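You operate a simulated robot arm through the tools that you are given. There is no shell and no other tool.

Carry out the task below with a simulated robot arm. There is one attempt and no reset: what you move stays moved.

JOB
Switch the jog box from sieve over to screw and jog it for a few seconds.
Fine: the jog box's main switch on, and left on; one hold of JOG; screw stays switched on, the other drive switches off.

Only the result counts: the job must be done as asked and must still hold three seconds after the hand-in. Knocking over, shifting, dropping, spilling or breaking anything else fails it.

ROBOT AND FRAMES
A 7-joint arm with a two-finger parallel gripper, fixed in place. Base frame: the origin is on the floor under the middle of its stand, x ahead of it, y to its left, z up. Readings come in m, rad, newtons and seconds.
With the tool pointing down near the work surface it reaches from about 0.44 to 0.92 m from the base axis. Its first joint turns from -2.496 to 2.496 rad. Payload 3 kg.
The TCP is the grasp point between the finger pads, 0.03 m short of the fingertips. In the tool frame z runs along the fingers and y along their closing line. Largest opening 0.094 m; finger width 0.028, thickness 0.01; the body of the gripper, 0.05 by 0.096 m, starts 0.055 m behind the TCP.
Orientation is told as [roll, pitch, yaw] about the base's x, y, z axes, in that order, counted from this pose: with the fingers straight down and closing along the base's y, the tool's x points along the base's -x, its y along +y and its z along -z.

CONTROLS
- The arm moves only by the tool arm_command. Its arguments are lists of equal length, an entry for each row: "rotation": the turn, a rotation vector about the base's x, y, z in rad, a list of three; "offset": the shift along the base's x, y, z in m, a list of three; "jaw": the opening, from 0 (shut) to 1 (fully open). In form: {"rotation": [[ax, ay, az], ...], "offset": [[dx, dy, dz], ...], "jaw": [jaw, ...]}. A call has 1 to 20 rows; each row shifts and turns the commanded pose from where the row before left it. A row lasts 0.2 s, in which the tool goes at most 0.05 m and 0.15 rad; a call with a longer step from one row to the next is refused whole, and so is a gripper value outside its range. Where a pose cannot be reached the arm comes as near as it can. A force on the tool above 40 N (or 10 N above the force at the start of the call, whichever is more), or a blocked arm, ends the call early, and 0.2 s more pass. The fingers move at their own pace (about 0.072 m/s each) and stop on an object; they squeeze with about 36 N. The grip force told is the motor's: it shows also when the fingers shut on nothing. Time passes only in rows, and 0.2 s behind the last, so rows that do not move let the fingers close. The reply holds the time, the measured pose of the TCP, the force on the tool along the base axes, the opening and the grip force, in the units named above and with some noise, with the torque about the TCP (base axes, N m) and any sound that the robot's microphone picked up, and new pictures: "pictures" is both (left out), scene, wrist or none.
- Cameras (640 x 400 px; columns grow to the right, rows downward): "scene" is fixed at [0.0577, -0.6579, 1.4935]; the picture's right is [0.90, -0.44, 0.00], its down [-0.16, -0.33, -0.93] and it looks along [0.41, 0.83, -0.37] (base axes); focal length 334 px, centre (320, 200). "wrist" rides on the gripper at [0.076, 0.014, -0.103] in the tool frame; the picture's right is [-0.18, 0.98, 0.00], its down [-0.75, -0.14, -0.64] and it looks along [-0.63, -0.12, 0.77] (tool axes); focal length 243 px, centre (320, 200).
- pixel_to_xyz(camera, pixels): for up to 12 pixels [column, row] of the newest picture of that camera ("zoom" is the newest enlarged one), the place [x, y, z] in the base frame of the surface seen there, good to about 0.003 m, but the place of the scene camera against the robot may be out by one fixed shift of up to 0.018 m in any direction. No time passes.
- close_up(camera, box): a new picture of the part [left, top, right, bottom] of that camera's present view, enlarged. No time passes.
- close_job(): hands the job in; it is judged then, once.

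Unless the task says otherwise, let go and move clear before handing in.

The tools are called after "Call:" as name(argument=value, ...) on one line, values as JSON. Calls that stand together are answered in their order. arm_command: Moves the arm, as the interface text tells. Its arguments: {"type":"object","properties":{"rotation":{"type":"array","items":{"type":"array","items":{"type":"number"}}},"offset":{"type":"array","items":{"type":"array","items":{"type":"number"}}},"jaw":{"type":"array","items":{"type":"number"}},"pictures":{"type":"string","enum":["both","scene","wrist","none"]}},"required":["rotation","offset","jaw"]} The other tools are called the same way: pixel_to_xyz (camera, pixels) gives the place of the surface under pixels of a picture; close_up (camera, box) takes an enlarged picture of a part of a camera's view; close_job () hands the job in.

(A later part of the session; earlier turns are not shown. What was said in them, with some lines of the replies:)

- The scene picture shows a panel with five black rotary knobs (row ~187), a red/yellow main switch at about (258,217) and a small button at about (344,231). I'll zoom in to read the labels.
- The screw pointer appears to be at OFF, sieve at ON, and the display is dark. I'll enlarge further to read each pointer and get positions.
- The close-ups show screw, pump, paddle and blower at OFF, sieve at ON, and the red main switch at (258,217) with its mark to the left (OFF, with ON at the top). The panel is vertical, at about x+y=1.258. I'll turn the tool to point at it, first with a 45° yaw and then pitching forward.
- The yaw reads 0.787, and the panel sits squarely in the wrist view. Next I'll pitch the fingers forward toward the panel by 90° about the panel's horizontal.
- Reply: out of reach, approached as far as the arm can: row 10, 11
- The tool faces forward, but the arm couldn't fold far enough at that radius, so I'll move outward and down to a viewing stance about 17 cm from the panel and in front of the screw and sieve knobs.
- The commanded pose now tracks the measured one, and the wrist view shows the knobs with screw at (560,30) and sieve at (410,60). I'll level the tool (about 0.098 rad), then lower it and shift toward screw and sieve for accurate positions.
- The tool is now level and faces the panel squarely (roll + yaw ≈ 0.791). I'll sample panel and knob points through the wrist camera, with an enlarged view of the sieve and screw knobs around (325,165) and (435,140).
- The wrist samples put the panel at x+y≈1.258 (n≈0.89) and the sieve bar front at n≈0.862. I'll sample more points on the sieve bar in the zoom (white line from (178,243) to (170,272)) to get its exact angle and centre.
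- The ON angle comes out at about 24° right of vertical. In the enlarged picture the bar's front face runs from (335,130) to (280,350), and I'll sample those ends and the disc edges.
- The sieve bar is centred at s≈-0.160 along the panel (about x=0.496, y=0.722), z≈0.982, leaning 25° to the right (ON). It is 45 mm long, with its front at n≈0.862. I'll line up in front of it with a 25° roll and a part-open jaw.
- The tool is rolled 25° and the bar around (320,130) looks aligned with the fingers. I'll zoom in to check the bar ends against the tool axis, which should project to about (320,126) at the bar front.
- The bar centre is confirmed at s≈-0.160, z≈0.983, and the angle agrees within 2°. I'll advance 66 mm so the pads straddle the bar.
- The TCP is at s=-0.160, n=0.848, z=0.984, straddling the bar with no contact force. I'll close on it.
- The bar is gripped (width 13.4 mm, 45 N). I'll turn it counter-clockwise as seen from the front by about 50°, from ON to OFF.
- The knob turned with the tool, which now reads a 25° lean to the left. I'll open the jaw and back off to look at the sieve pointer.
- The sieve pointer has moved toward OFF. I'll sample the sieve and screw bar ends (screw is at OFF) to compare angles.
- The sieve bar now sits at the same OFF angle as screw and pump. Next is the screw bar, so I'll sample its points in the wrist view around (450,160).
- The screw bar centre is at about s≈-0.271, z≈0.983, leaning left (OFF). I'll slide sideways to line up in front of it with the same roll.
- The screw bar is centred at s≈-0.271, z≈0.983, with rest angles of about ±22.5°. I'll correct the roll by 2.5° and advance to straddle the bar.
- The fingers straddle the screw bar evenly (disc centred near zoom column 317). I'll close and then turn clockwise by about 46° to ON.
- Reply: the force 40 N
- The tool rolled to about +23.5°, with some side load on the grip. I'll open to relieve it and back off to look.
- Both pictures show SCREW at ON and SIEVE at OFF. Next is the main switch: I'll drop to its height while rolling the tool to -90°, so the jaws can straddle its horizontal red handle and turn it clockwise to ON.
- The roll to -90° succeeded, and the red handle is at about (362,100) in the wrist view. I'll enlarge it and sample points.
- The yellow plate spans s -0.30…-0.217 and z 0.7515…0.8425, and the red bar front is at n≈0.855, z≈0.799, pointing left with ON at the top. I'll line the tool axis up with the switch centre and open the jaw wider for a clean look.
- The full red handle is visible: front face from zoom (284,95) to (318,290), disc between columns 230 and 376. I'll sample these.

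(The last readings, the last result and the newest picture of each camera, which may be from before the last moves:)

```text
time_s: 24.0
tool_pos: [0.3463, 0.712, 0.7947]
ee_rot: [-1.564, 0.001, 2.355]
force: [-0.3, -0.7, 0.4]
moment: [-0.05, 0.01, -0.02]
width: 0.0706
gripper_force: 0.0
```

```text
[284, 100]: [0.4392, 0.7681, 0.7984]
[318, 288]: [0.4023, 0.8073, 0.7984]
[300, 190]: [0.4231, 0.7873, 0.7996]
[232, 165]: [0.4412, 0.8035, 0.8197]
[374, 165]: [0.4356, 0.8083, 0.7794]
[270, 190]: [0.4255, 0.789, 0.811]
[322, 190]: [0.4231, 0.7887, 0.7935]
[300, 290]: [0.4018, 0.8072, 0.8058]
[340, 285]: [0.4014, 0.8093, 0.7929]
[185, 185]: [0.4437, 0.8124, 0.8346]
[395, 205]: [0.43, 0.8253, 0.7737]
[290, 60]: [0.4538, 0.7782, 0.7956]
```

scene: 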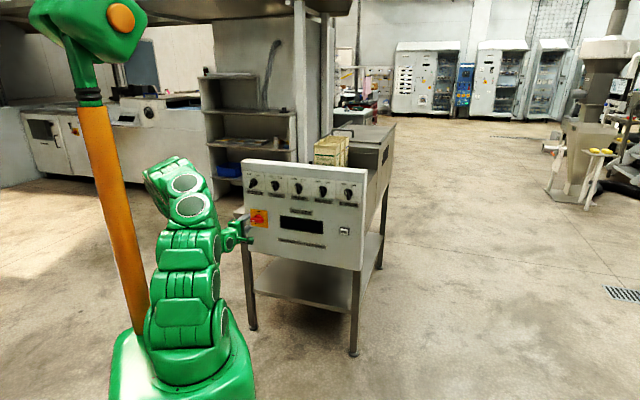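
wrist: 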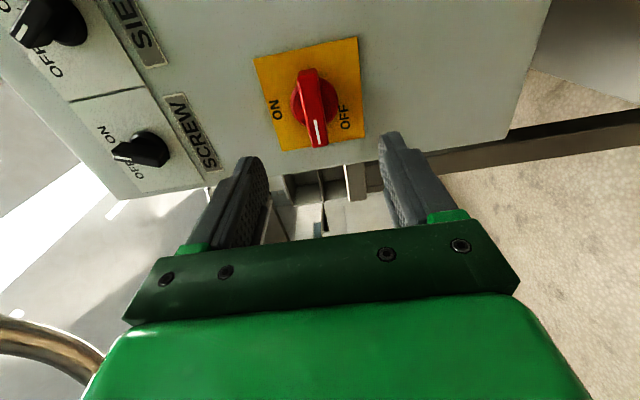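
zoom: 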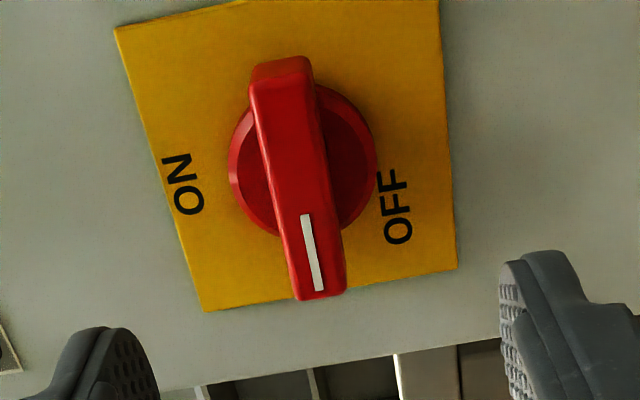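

The switch axis is at s≈-0.260, z≈0.799; the handle is 54 mm long, its front at n≈0.855 and its disc at n≈0.88. I'll advance until the pads straddle the handle.

Call:
arm_command(rotation=[[0, 0, 0], [0, 0, 0], [0, 0, 0], [0, 0, 0], [0, 0, 0], [0, 0, 0]], offset=[[0.01366, 0.01398, 0.0009], [0.01366, 0.01398, 0.0009], [0.01366, 0.01398, 0.0009], [0.01366, 0.01398, 0.0009], [0.01366, 0.01398, 0.0005], [0, 0, 0]], jaw=[0.6, 0.6, 0.6, 0.6, 0.6, 0.6], pictures="wrist")

Call:
close_up(camera="wrist", box=[240, 100, 400, 220])

```text
time_s: 25.4
tool_pos: [0.4176, 0.7835, 0.801]
ee_rot: [-1.565, 0.0, 2.356]
force: [-0.4, 0.2, 0.8]
moment: [-0.01, -0.01, 0.0]
width: 0.0562
gripper_force: 0.1
```

wrist: 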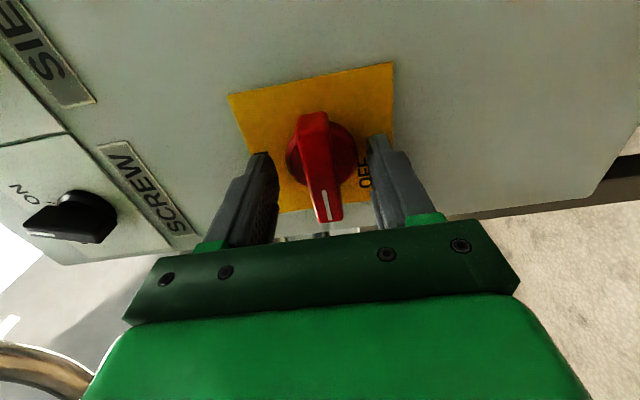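

```text
3.33 times, centred on (320, 160) of wrist
```

zoom: 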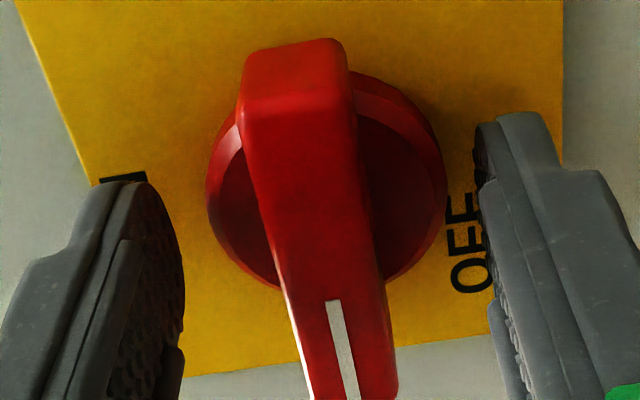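

The handle is centred between the pads (disc centred at zoom column 326, about 1 mm low). I'll nudge down 1 mm and back 2 mm, then close on the handle.

Call:
arm_command(rotation=[[0, 0, 0], [0, 0, 0], [0, 0, 0], [0, 0, 0]], offset=[[-0.0016, -0.0012, -0.0008], [0, 0, 0], [0, 0, 0], [0, 0, 0]], jaw=[0.4, 0, 0, 0], pictures="wrist")

```text
time_s: 26.4
tool_pos: [0.4144, 0.7806, 0.7999]
ee_rot: [-1.564, 0.0, 2.356]
force: [-2.6, -6.4, 5.3]
moment: [0.61, -0.64, -0.06]
width: 0.0168
gripper_force: 45.1
```

wrist: 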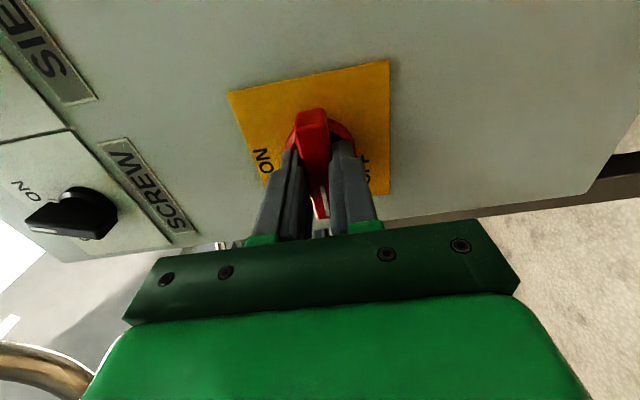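

The handle is gripped (16.8 mm wide, 45 N). I'll turn it 90° clockwise as seen from the front, toward ON.

Call:
arm_command(rotation=[[0.101, 0.101, 0], [0.101, 0.101, 0], [0.101, 0.101, 0], [0.101, 0.101, 0], [0.101, 0.101, 0], [0.101, 0.101, 0], [0.101, 0.101, 0], [0.101, 0.101, 0], [0.101, 0.101, 0], [0.101, 0.101, 0], [0.101, 0.101, 0], [0, 0, 0]], offset=[[0, 0, 0], [0, 0, 0], [0, 0, 0], [0, 0, 0], [0, 0, 0], [0, 0, 0], [0, 0, 0], [0, 0, 0], [0, 0, 0], [0, 0, 0], [0, 0, 0], [0, 0, 0]], jaw=[0, 0, 0, 0, 0, 0, 0, 0, 0, 0, 0, 0], pictures="both")

```text
time_s: 29.0
tool_pos: [0.4116, 0.7789, 0.8001]
ee_rot: [0.791, -1.568, 0.002]
force: [-6.5, 15.6, -24.5]
moment: [-0.55, 0.21, -0.49]
width: 0.0167
gripper_force: 45.6
```

scene: 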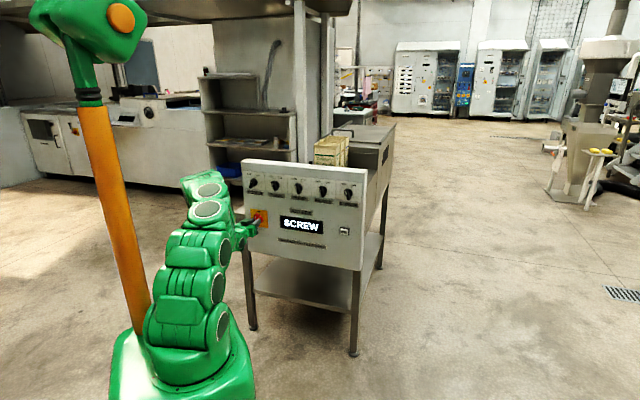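
wrist: 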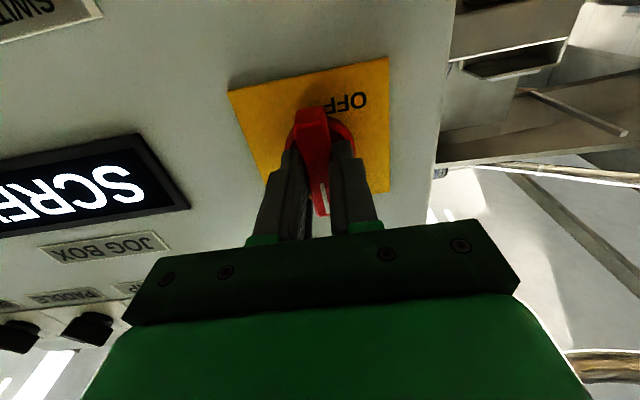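

The display lit up with "SCREW", so the main switch is on and screw is the only selected drive. I'll open the jaw and back straight off the handle.

Call:
arm_command(rotation=[[0, 0, 0], [0, 0, 0], [0, 0, 0], [0, 0, 0], [0, 0, 0], [0, 0, 0], [0, 0, 0]], offset=[[0, 0, 0], [0, 0, 0], [-0.0155, -0.0155, 0], [-0.0155, -0.0155, 0], [-0.0155, -0.0155, 0], [-0.0155, -0.0155, 0], [0, 0, 0]], jaw=[0.5, 0.5, 0.5, 0.5, 0.5, 0.5, 0.5], pictures="both")

Call:
close_up(camera="scene", box=[230, 150, 380, 270])

Call:
close_up(camera="wrist", box=[0, 0, 400, 250])

```text
time_s: 30.6
tool_pos: [0.3514, 0.7191, 0.8011]
ee_rot: [1.093, -1.569, -0.299]
force: [0.4, -0.4, -0.5]
moment: [-0.04, 0.0, -0.03]
width: 0.0467
gripper_force: 0.1
```

scene: 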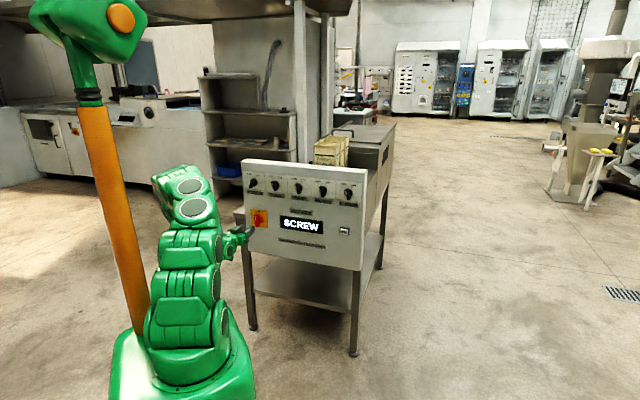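
wrist: 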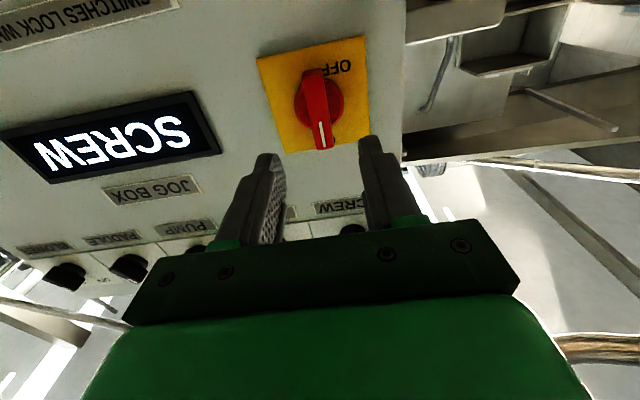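

```text
3.33 times, centred on (305, 210) of scene
```

zoom: 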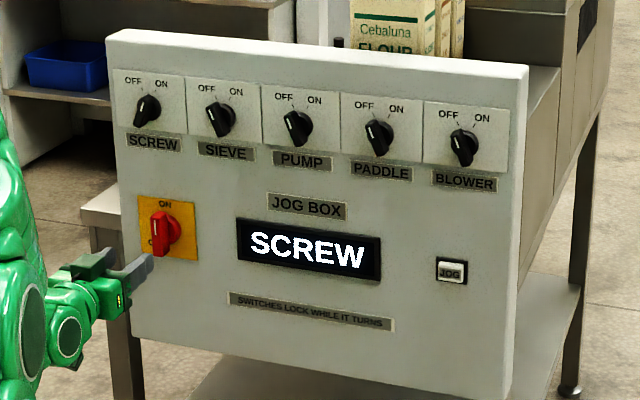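

```text
1.60 times, centred on (200, 125) of wrist
```

zoom: 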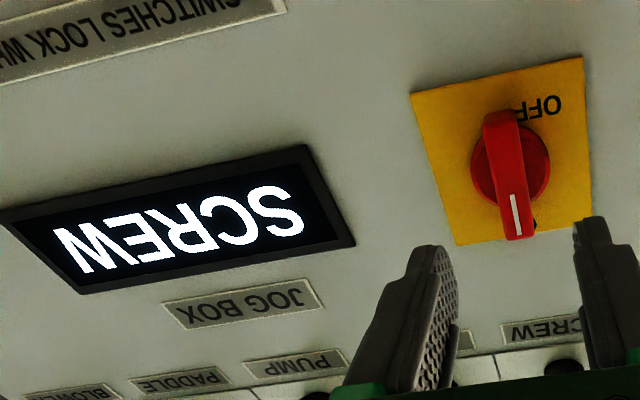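

The main switch points to ON, the display reads SCREW, and all other drives are at OFF. Now I'll travel sideways, clear of the panel, to the JOG button near s≈+0.16, z≈0.81, closing the jaw on the way.

Call:
arm_command(rotation=[[0, 0, 0], [0, 0, 0], [0, 0, 0], [0, 0, 0], [0, 0, 0], [0, 0, 0], [0, 0, 0], [0, 0, 0], [0, 0, 0], [0, 0, 0], [0, 0, 0], [0, 0, 0], [0, 0, 0], [0, 0, 0]], offset=[[-0.005, -0.005, 0], [0.02475, -0.02475, 0.0005], [0.02475, -0.02475, 0.0005], [0.02475, -0.02475, 0.0005], [0.02475, -0.02475, 0.0005], [0.02475, -0.02475, 0.0005], [0.02475, -0.02475, 0.0005], [0.02475, -0.02475, 0.0005], [0.02475, -0.02475, 0.0005], [0.02475, -0.02475, 0.0005], [0.02475, -0.02475, 0.0005], [0.02475, -0.02475, 0.0005], [0.02475, -0.02475, 0.0005], [0, 0, 0]], jaw=[0.5, 0.3, 0, 0, 0, 0, 0, 0, 0, 0, 0, 0, 0, 0], pictures="both")

Call:
close_up(camera="wrist", box=[240, 60, 400, 180])

```text
time_s: 33.6
tool_pos: [0.6447, 0.4151, 0.8057]
ee_rot: [1.543, -1.57, -0.749]
force: [-0.3, -0.5, 0.0]
moment: [0.01, 0.02, -0.03]
width: 0.0
gripper_force: 32.7
```

scene: 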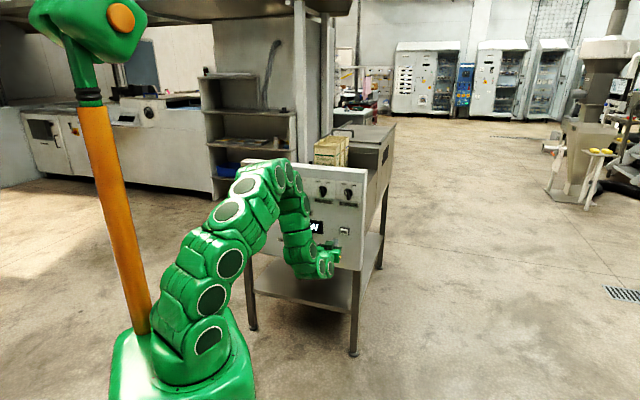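
wrist: 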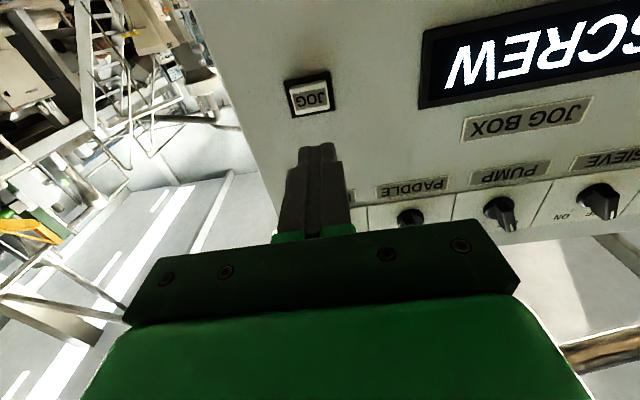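

```text
3.33 times, centred on (320, 120) of wrist
```

zoom: 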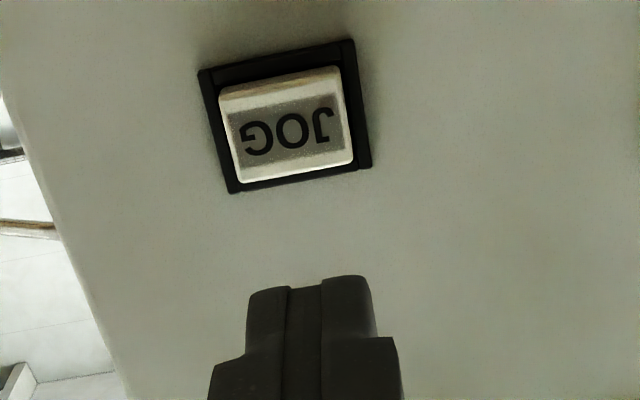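

Call:
pixel_to_xyz(camera="zoom", pixels=[[290, 130], [240, 180], [350, 163], [225, 95], [340, 75], [203, 75], [352, 42], [370, 165], [232, 190], [300, 250], [250, 60], [280, 80]])

```text
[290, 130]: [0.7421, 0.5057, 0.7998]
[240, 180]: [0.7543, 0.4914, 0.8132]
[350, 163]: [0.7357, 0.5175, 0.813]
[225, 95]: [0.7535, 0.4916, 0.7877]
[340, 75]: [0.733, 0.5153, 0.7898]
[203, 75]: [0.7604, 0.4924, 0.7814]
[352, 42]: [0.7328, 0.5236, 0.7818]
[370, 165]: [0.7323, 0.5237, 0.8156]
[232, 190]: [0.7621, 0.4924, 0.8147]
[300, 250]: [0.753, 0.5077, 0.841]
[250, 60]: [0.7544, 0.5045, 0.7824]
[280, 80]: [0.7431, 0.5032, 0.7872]
```

The JOG cap is 31 mm wide and 25.5 mm high, centred at s≈0.170, z≈0.8005, with its front at n≈0.881 and the bezel about 4–5 mm further back. I'll roll the closed fingertips by -90° so their 28 × 20 mm footprint fits inside the cap, and centre on it.

Call:
arm_command(rotation=[[-0.101, -0.101, 0], [-0.101, -0.101, 0], [-0.101, -0.101, 0], [-0.101, -0.101, 0], [-0.101, -0.101, 0], [-0.101, -0.101, 0], [-0.101, -0.101, 0], [-0.101, -0.101, 0], [-0.101, -0.101, 0], [-0.101, -0.101, 0], [-0.101, -0.101, 0], [0, 0, 0], [0, 0, 0]], offset=[[0.0005, -0.0005, -0.0005], [0.0005, -0.0005, -0.0005], [0.0005, -0.0005, -0.0005], [0.0005, -0.0005, -0.0005], [0.0005, -0.0005, -0.0005], [0.0005, -0.0005, -0.0005], [0.0005, -0.0005, -0.0005], [0.0005, -0.0005, -0.0005], [0.0005, -0.0005, -0.0005], [0.0005, -0.0005, -0.0005], [0.0004, -0.0004, -0.0002], [0, 0, 0], [0, 0, 0]], jaw=[0, 0, 0, 0, 0, 0, 0, 0, 0, 0, 0, 0, 0], pictures="both")

Call:
close_up(camera="wrist", box=[240, 60, 400, 180])

```text
time_s: 36.4
tool_pos: [0.6485, 0.4096, 0.8006]
ee_rot: [-1.562, 0.0, 2.356]
force: [-0.1, 0.1, 0.5]
moment: [-0.02, -0.01, 0.01]
width: 0.0001
gripper_force: 33.1
```

scene: 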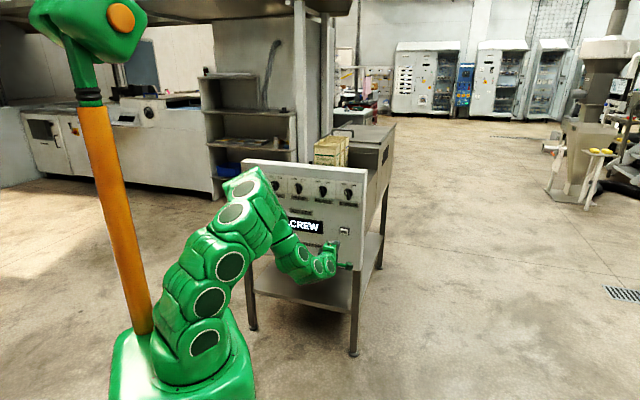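
wrist: 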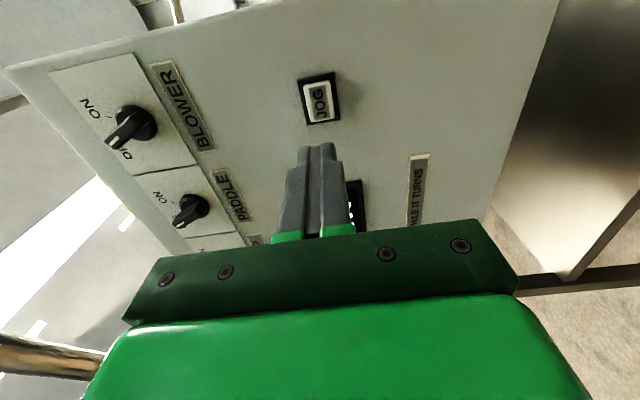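

```text
3.33 times, centred on (320, 120) of wrist
```

zoom: 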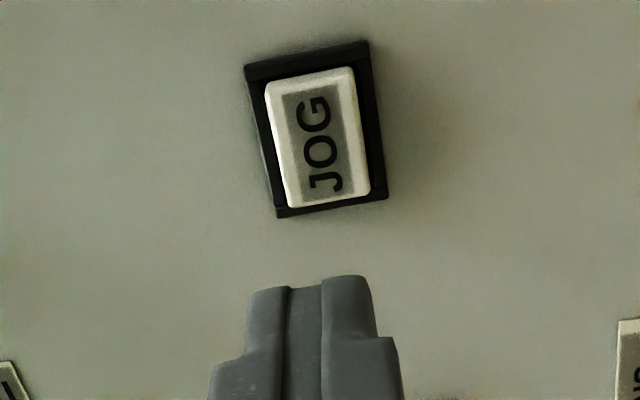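

The cap centre (zoom (318,138)) lies on the tool axis. I'll sample the cap surface once more before approaching.

Call:
pixel_to_xyz(camera="zoom", pixels=[[320, 140], [272, 85], [350, 75], [292, 203], [366, 190], [300, 140], [340, 140], [255, 80], [375, 120], [450, 150], [200, 150], [320, 250]])

```text
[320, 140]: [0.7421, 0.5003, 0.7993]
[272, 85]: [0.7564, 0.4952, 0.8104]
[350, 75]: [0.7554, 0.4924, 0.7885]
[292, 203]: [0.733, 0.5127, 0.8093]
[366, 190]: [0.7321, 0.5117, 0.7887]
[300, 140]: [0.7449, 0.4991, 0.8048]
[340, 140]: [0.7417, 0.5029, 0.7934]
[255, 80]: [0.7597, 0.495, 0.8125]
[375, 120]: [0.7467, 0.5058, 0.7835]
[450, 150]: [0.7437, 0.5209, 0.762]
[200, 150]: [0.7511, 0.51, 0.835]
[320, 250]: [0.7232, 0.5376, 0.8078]
```

The cap front is at n≈0.880, so contact should come at a TCP n of about 0.850. I'll approach to about 8 mm short of it.

Call:
arm_command(rotation=[[0, 0, 0], [0, 0, 0], [0, 0, 0], [0, 0, 0], [0, 0, 0], [0, 0, 0]], offset=[[0.0169, 0.0164, -0.0003], [0.0169, 0.0164, -0.0003], [0.0169, 0.0164, -0.0003], [0.0168, 0.0163, 0], [0, 0, 0], [0, 0, 0]], jaw=[0, 0, 0, 0, 0, 0], pictures="both")

Call:
close_up(camera="wrist", box=[240, 80, 400, 200])

```text
time_s: 37.8
tool_pos: [0.7186, 0.4756, 0.7992]
ee_rot: [-1.564, -0.002, 2.358]
force: [0.4, -0.3, 0.0]
moment: [-0.03, 0.0, 0.02]
width: 0.0
gripper_force: 33.2
```

scene: 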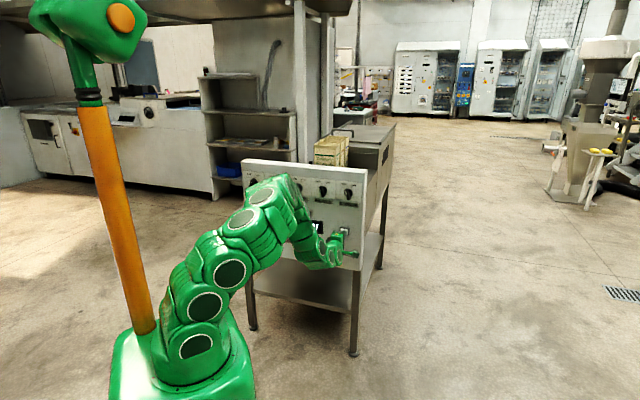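
wrist: 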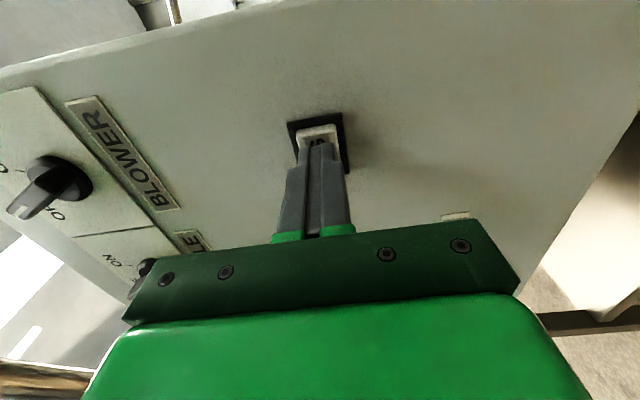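

```text
3.33 times, centred on (320, 140) of wrist
```

zoom: 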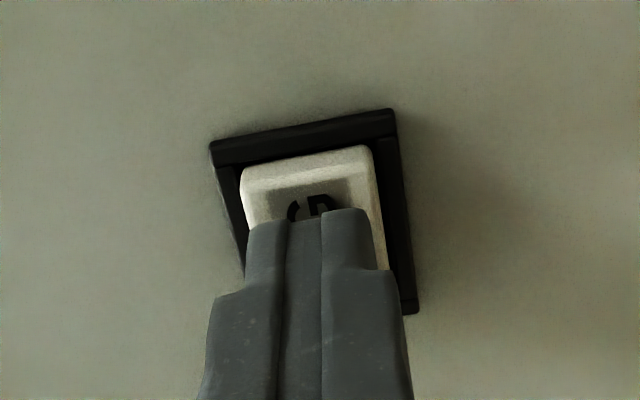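

The tip is about 5.5 mm from the cap and inside its outline, with no force. I'll advance 4 mm gently and watch for contact.

Call:
arm_command(rotation=[[0, 0, 0], [0, 0, 0], [0, 0, 0]], offset=[[0.0013, 0.0015, 0], [0.0013, 0.0015, 0], [0, 0, 0]], jaw=[0, 0, 0], pictures="wrist")

Call:
close_up(camera="wrist", box=[240, 80, 400, 200])

```text
time_s: 38.6
tool_pos: [0.7193, 0.4792, 0.8017]
ee_rot: [-1.564, 0.0, 2.355]
force: [-0.9, 0.0, 0.5]
moment: [-0.01, 0.01, 0.04]
width: 0.0
gripper_force: 33.0
```

wrist: 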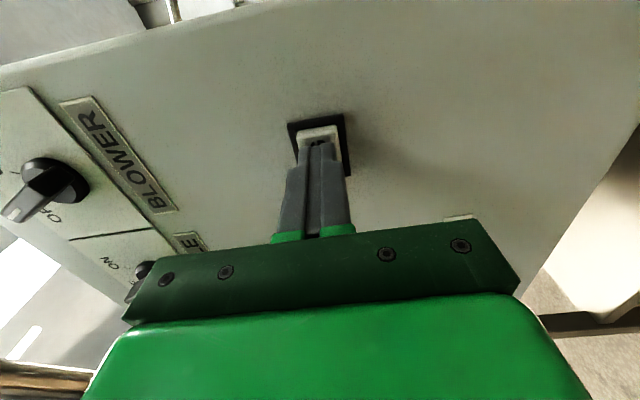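

```text
3.33 times, centred on (320, 140) of wrist
```

zoom: 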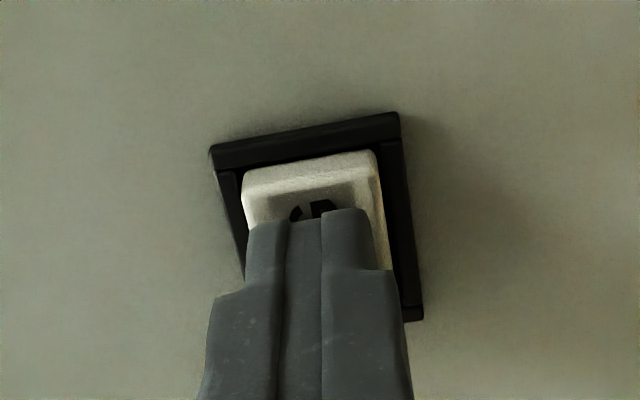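

There is no contact yet (n=0.8475, force ≈0). I'll advance another 1.5 mm.

Call:
arm_command(rotation=[[0, 0, 0], [0, 0, 0]], offset=[[0.0011, 0.0011, -0.0005], [0, 0, 0]], jaw=[0, 0], pictures="none")

```text
time_s: 39.2
tool_pos: [0.7222, 0.4804, 0.8005]
ee_rot: [-1.566, -0.002, 2.355]
force: [-0.6, -1.2, 1.8]
moment: [0.05, -0.06, -0.03]
width: 0.0
gripper_force: 32.9
```

There's a hint of contact (about -1.3 N along the normal at n=0.850). I'll press 3.5 mm in now and hold briefly to check for force and sound.

Call:
arm_command(rotation=[[0, 0, 0], [0, 0, 0], [0, 0, 0]], offset=[[0.0025, 0.0025, 0], [0, 0, 0], [0, 0, 0]], jaw=[0, 0, 0], pictures="both")

Call:
close_up(camera="scene", box=[230, 150, 380, 270])

```text
time_s: 40.0
tool_pos: [0.7231, 0.4835, 0.8009]
ee_rot: [-1.564, 0.0, 2.355]
force: [-3.3, -3.9, -2.9]
moment: [-0.07, 0.04, 0.04]
width: 0.0
gripper_force: 32.9
heard: click
```

scene: 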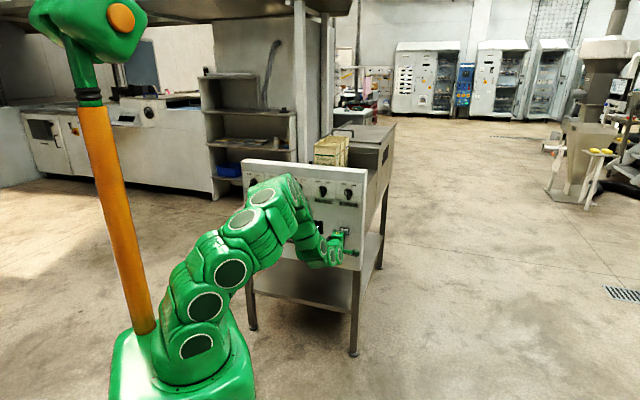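
wrist: 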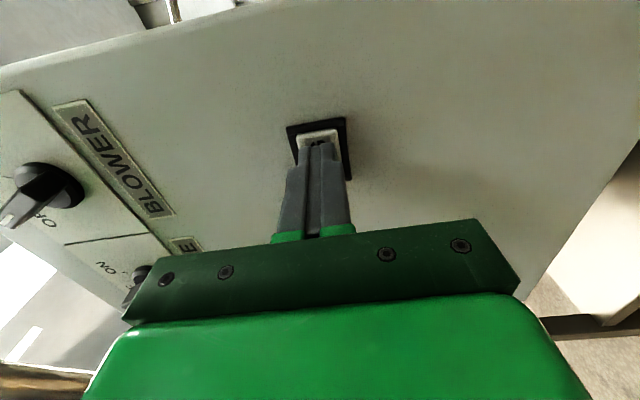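

```text
3.33 times, centred on (305, 210) of scene
```

zoom: 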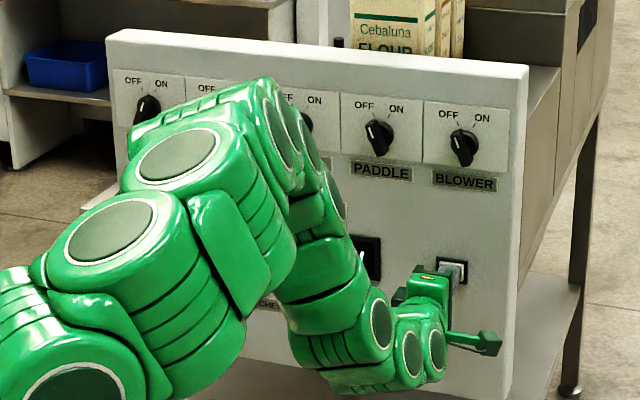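

A "click" was heard with about 5 N of press force, so JOG is engaged. I'll add a slight 1 mm extra push so it can't let go, and hold it for about 2.4 s more.

Call:
arm_command(rotation=[[0, 0, 0], [0, 0, 0], [0, 0, 0], [0, 0, 0], [0, 0, 0], [0, 0, 0], [0, 0, 0], [0, 0, 0], [0, 0, 0], [0, 0, 0]], offset=[[0.0007, 0.0007, 0], [0, 0, 0], [0, 0, 0], [0, 0, 0], [0, 0, 0], [0, 0, 0], [0, 0, 0], [0, 0, 0], [0, 0, 0], [0, 0, 0]], jaw=[0, 0, 0, 0, 0, 0, 0, 0, 0, 0], pictures="both")

Call:
close_up(camera="wrist", box=[240, 80, 400, 200])

```text
time_s: 42.2
tool_pos: [0.725, 0.4822, 0.8009]
ee_rot: [-1.565, -0.002, 2.355]
force: [-10.3, -7.1, 4.0]
moment: [0.1, -0.08, 0.06]
width: 0.0
gripper_force: 32.6
```

scene: 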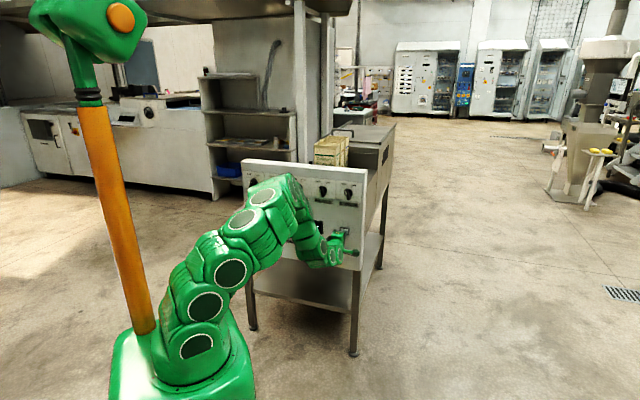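
wrist: 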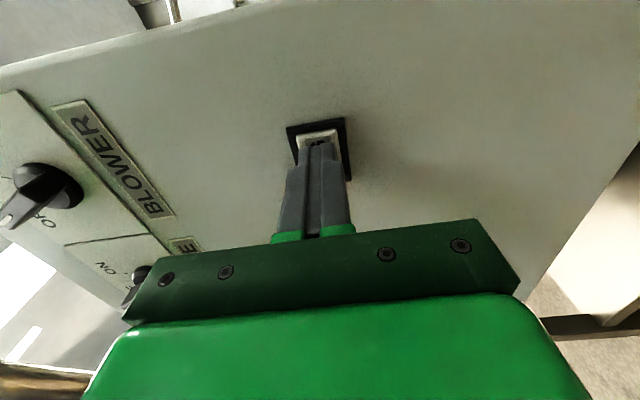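

```text
3.33 times, centred on (320, 140) of wrist
```

zoom: 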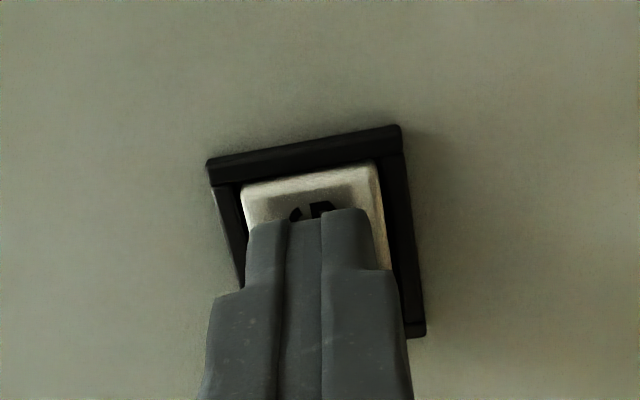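

The press is steady at about 12 N with the cap visibly sunk toward the bezel. I'll hold about one more second, then withdraw straight back in one clean motion to end the single hold.

Call:
arm_command(rotation=[[0, 0, 0], [0, 0, 0], [0, 0, 0], [0, 0, 0], [0, 0, 0], [0, 0, 0], [0, 0, 0], [0, 0, 0], [0, 0, 0]], offset=[[0, 0, 0], [0, 0, 0], [0, 0, 0], [0, 0, 0], [-0.02, -0.02, 0], [-0.02, -0.02, 0], [-0.02, -0.02, 0], [-0.02, -0.02, 0], [0, 0, 0]], jaw=[0, 0, 0, 0, 0, 0, 0, 0, 0], pictures="both")

Call:
close_up(camera="scene", box=[230, 150, 380, 270])

```text
time_s: 44.2
tool_pos: [0.646, 0.4016, 0.8005]
ee_rot: [-1.565, -0.001, 2.357]
force: [0.0, 0.0, 0.2]
moment: [0.0, 0.03, -0.01]
width: 0.0002
gripper_force: 33.1
```

scene: 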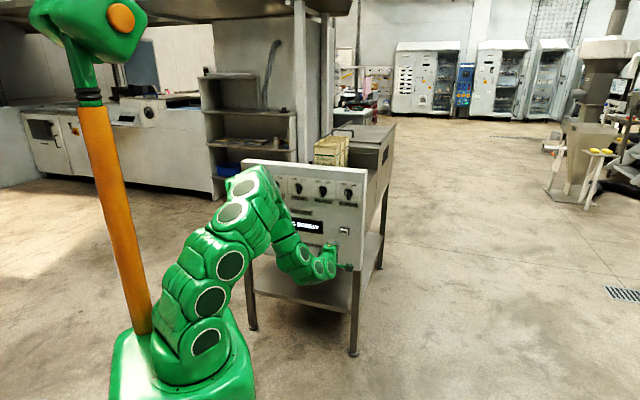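
wrist: 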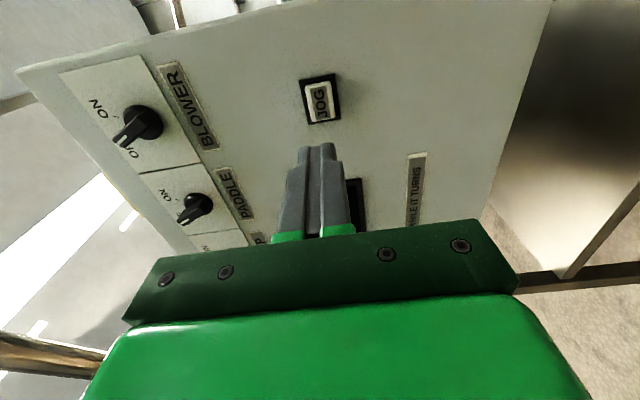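

```text
3.33 times, centred on (305, 210) of scene
```

zoom: 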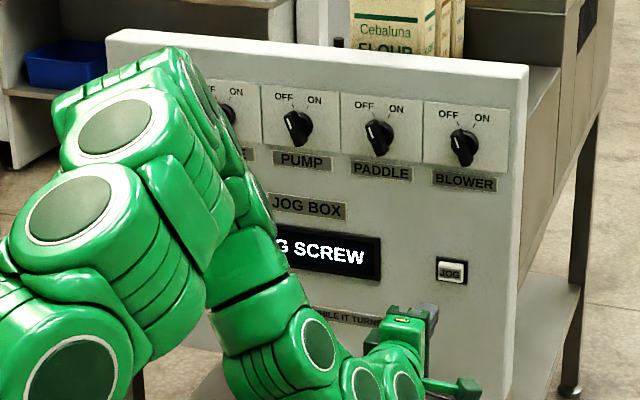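

The display now shows text ending in "…G SCREW", partly hidden by the arm. I'll move well clear to the left, as before, to see the full display and the final state.

Call:
arm_command(rotation=[[0, 0, 0], [0, 0, 0], [0, 0, 0], [0, 0, 0], [0, 0, 0], [0, 0, 0], [0, 0, 0], [0, 0, 0], [0, 0, 0], [0, 0, 0], [0, 0, 0], [0, 0, 0], [0, 0, 0], [0, 0, 0]], offset=[[-0.01, -0.01, 0], [-0.0245, 0.0245, 0], [-0.0245, 0.0245, 0], [-0.0245, 0.0245, 0], [-0.0245, 0.0245, 0], [-0.0245, 0.0245, 0], [-0.0245, 0.0245, 0], [-0.0245, 0.0245, 0], [-0.0245, 0.0245, 0], [-0.0245, 0.0245, 0], [-0.0245, 0.0245, 0], [-0.0245, 0.0245, 0], [-0.0245, 0.0245, 0], [0, 0, 0]], jaw=[0, 0, 0, 0, 0, 0, 0, 0, 0, 0, 0, 0, 0, 0], pictures="both")

Call:
close_up(camera="scene", box=[230, 150, 380, 270])

```text
time_s: 47.2
tool_pos: [0.3396, 0.6861, 0.8037]
ee_rot: [-1.563, 0.002, 2.358]
force: [-0.7, -0.5, 0.1]
moment: [0.0, -0.04, -0.03]
width: 0.0003
gripper_force: 33.0
```

scene: 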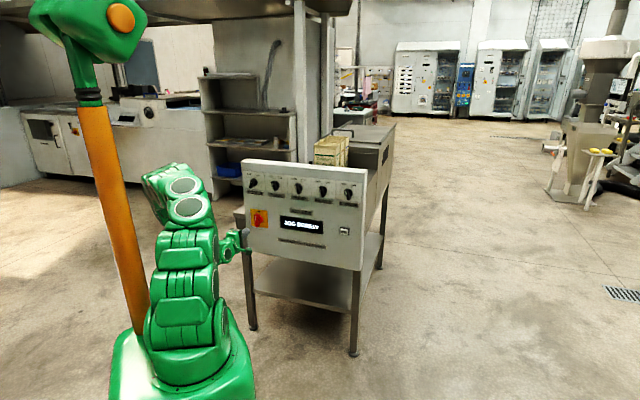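
wrist: 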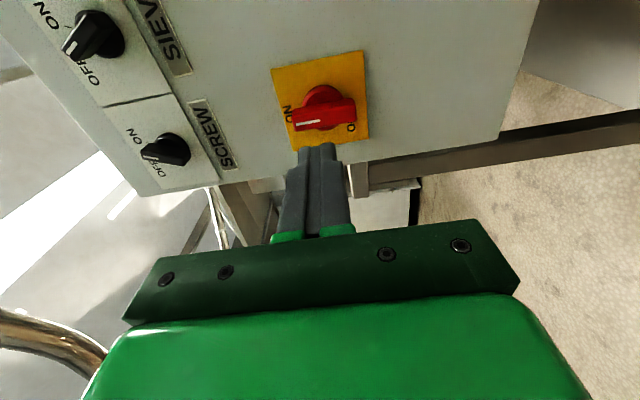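

```text
3.33 times, centred on (305, 210) of scene
```

zoom: 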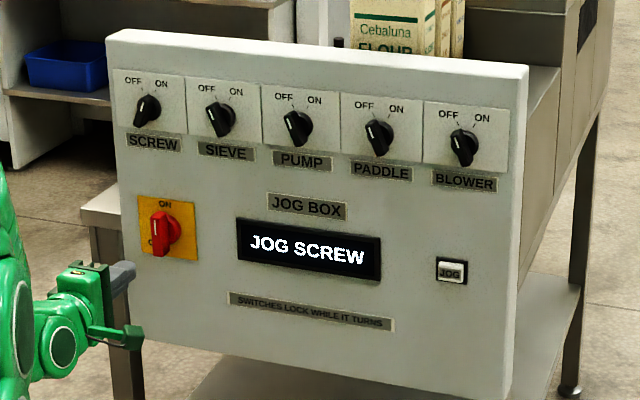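

The full display now reads "JOG SCREW", with the main switch at ON, SCREW ON, and SIEVE, PUMP, PADDLE and BLOWER OFF. I'll wait a few seconds, clear of the panel, to see whether it settles back or stays.

Call:
arm_command(rotation=[[0, 0, 0], [0, 0, 0], [0, 0, 0], [0, 0, 0], [0, 0, 0], [0, 0, 0], [0, 0, 0], [0, 0, 0], [0, 0, 0], [0, 0, 0], [0, 0, 0], [0, 0, 0], [0, 0, 0], [0, 0, 0], [0, 0, 0], [0, 0, 0]], offset=[[-0.01, -0.01, 0], [-0.01, -0.01, 0], [-0.01, -0.01, 0], [0, 0, 0], [0, 0, 0], [0, 0, 0], [0, 0, 0], [0, 0, 0], [0, 0, 0], [0, 0, 0], [0, 0, 0], [0, 0, 0], [0, 0, 0], [0, 0, 0], [0, 0, 0], [0, 0, 0]], jaw=[0.3, 0.3, 0.3, 0.3, 0.3, 0.3, 0.3, 0.3, 0.3, 0.3, 0.3, 0.3, 0.3, 0.3, 0.3, 0.3], pictures="both")

Call:
close_up(camera="scene", box=[230, 150, 380, 270])

Call:
close_up(camera="scene", box=[325, 215, 365, 245])

```text
time_s: 50.6
tool_pos: [0.3095, 0.6557, 0.8011]
ee_rot: [-1.564, 0.001, 2.357]
force: [0.4, -0.5, 0.0]
moment: [-0.04, 0.0, -0.01]
width: 0.0282
gripper_force: 0.0
```

scene: 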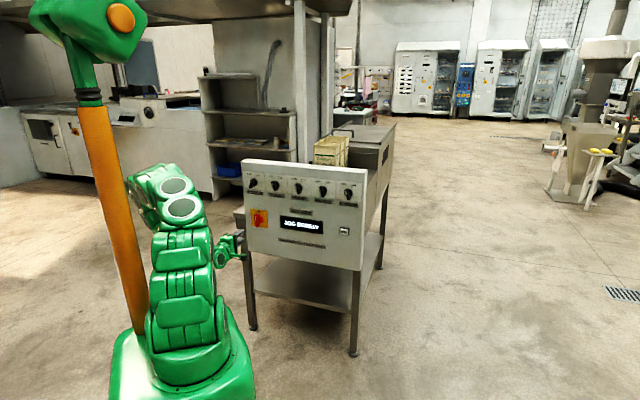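
wrist: 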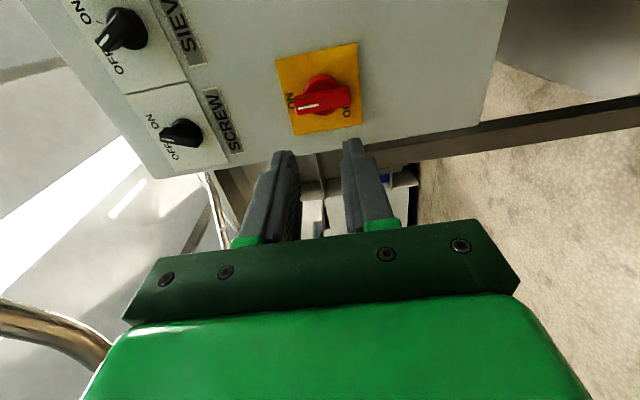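

```text
3.33 times, centred on (305, 210) of scene
```

zoom: 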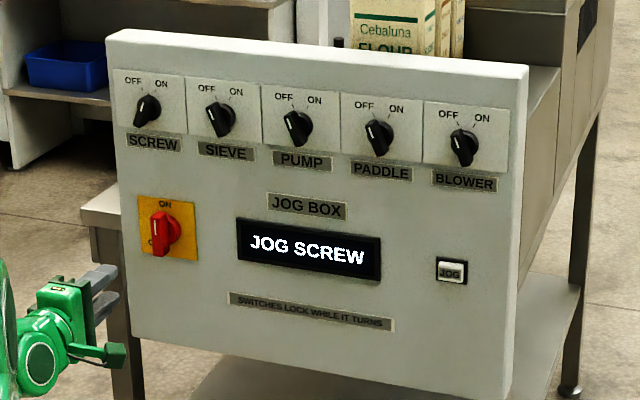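

```text
13.33 times, centred on (345, 230) of scene
```

zoom: 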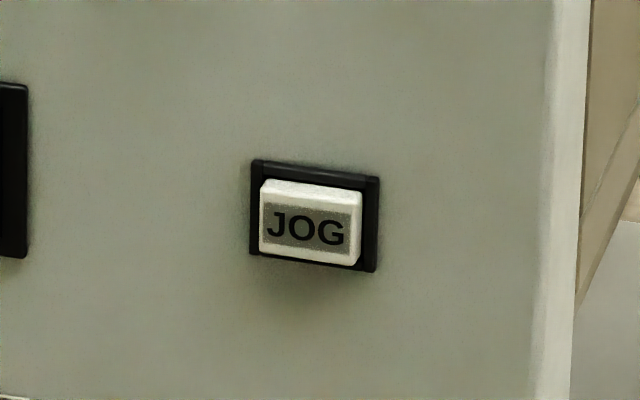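

The button has sprung back out and the display stays at "JOG SCREW". I'll wait a few more seconds to be sure the state is stable before handing in.

Call:
arm_command(rotation=[[0, 0, 0], [0, 0, 0], [0, 0, 0], [0, 0, 0], [0, 0, 0], [0, 0, 0], [0, 0, 0], [0, 0, 0], [0, 0, 0], [0, 0, 0], [0, 0, 0], [0, 0, 0], [0, 0, 0], [0, 0, 0], [0, 0, 0], [0, 0, 0], [0, 0, 0], [0, 0, 0], [0, 0, 0], [0, 0, 0]], offset=[[0, 0, 0], [0, 0, 0], [0, 0, 0], [0, 0, 0], [0, 0, 0], [0, 0, 0], [0, 0, 0], [0, 0, 0], [0, 0, 0], [0, 0, 0], [0, 0, 0], [0, 0, 0], [0, 0, 0], [0, 0, 0], [0, 0, 0], [0, 0, 0], [0, 0, 0], [0, 0, 0], [0, 0, 0], [0, 0, 0]], jaw=[0.3, 0.3, 0.3, 0.3, 0.3, 0.3, 0.3, 0.3, 0.3, 0.3, 0.3, 0.3, 0.3, 0.3, 0.3, 0.3, 0.3, 0.3, 0.3, 0.3], pictures="scene")

Call:
close_up(camera="scene", box=[230, 150, 380, 270])

```text
time_s: 54.8
tool_pos: [0.3086, 0.6571, 0.8007]
ee_rot: [-1.564, -0.001, 2.357]
force: [0.1, 0.0, 0.3]
moment: [0.0, 0.02, 0.04]
width: 0.0282
gripper_force: 0.1
```

scene: 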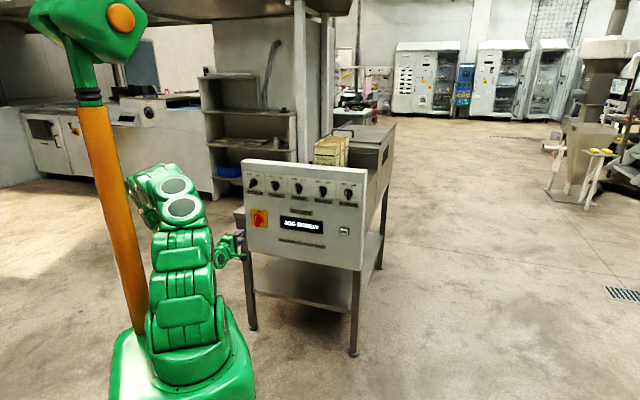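

```text
3.33 times, centred on (305, 210) of scene
```

zoom: 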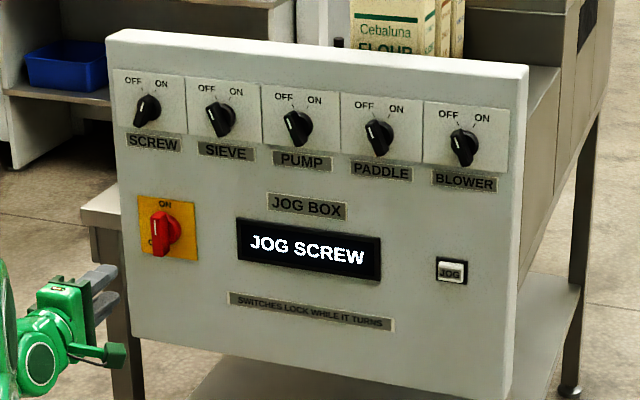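

The state is stable: the main switch is ON, SCREW is ON, all other drives are OFF, and the display shows "JOG SCREW". JOG is released after one hold of about 4 s, and the arm is clear of the panel, so I'm handing in.

Call:
close_job()

```text
The job is handed in.
```

The jog box is switched over from sieve to screw. I held JOG once, for roughly 3.5 to 4 seconds, and then handed the job in.

- **Drive switches:** SCREW is ON and SIEVE is OFF. PUMP, PADDLE and BLOWER were already OFF and I left them there.
- **Main switch:** it is ON and left on.
- **Jog:** I heard one click as the button went in, and the button has sprung back out. The display changed from "SCREW" to "JOG SCREW" and still read that about ten seconds after release. I couldn't see or hear the screw itself turning, so the display is my evidence that it jogged.

Nothing else was knocked or shifted in any picture, and the arm ended clear of the panel.
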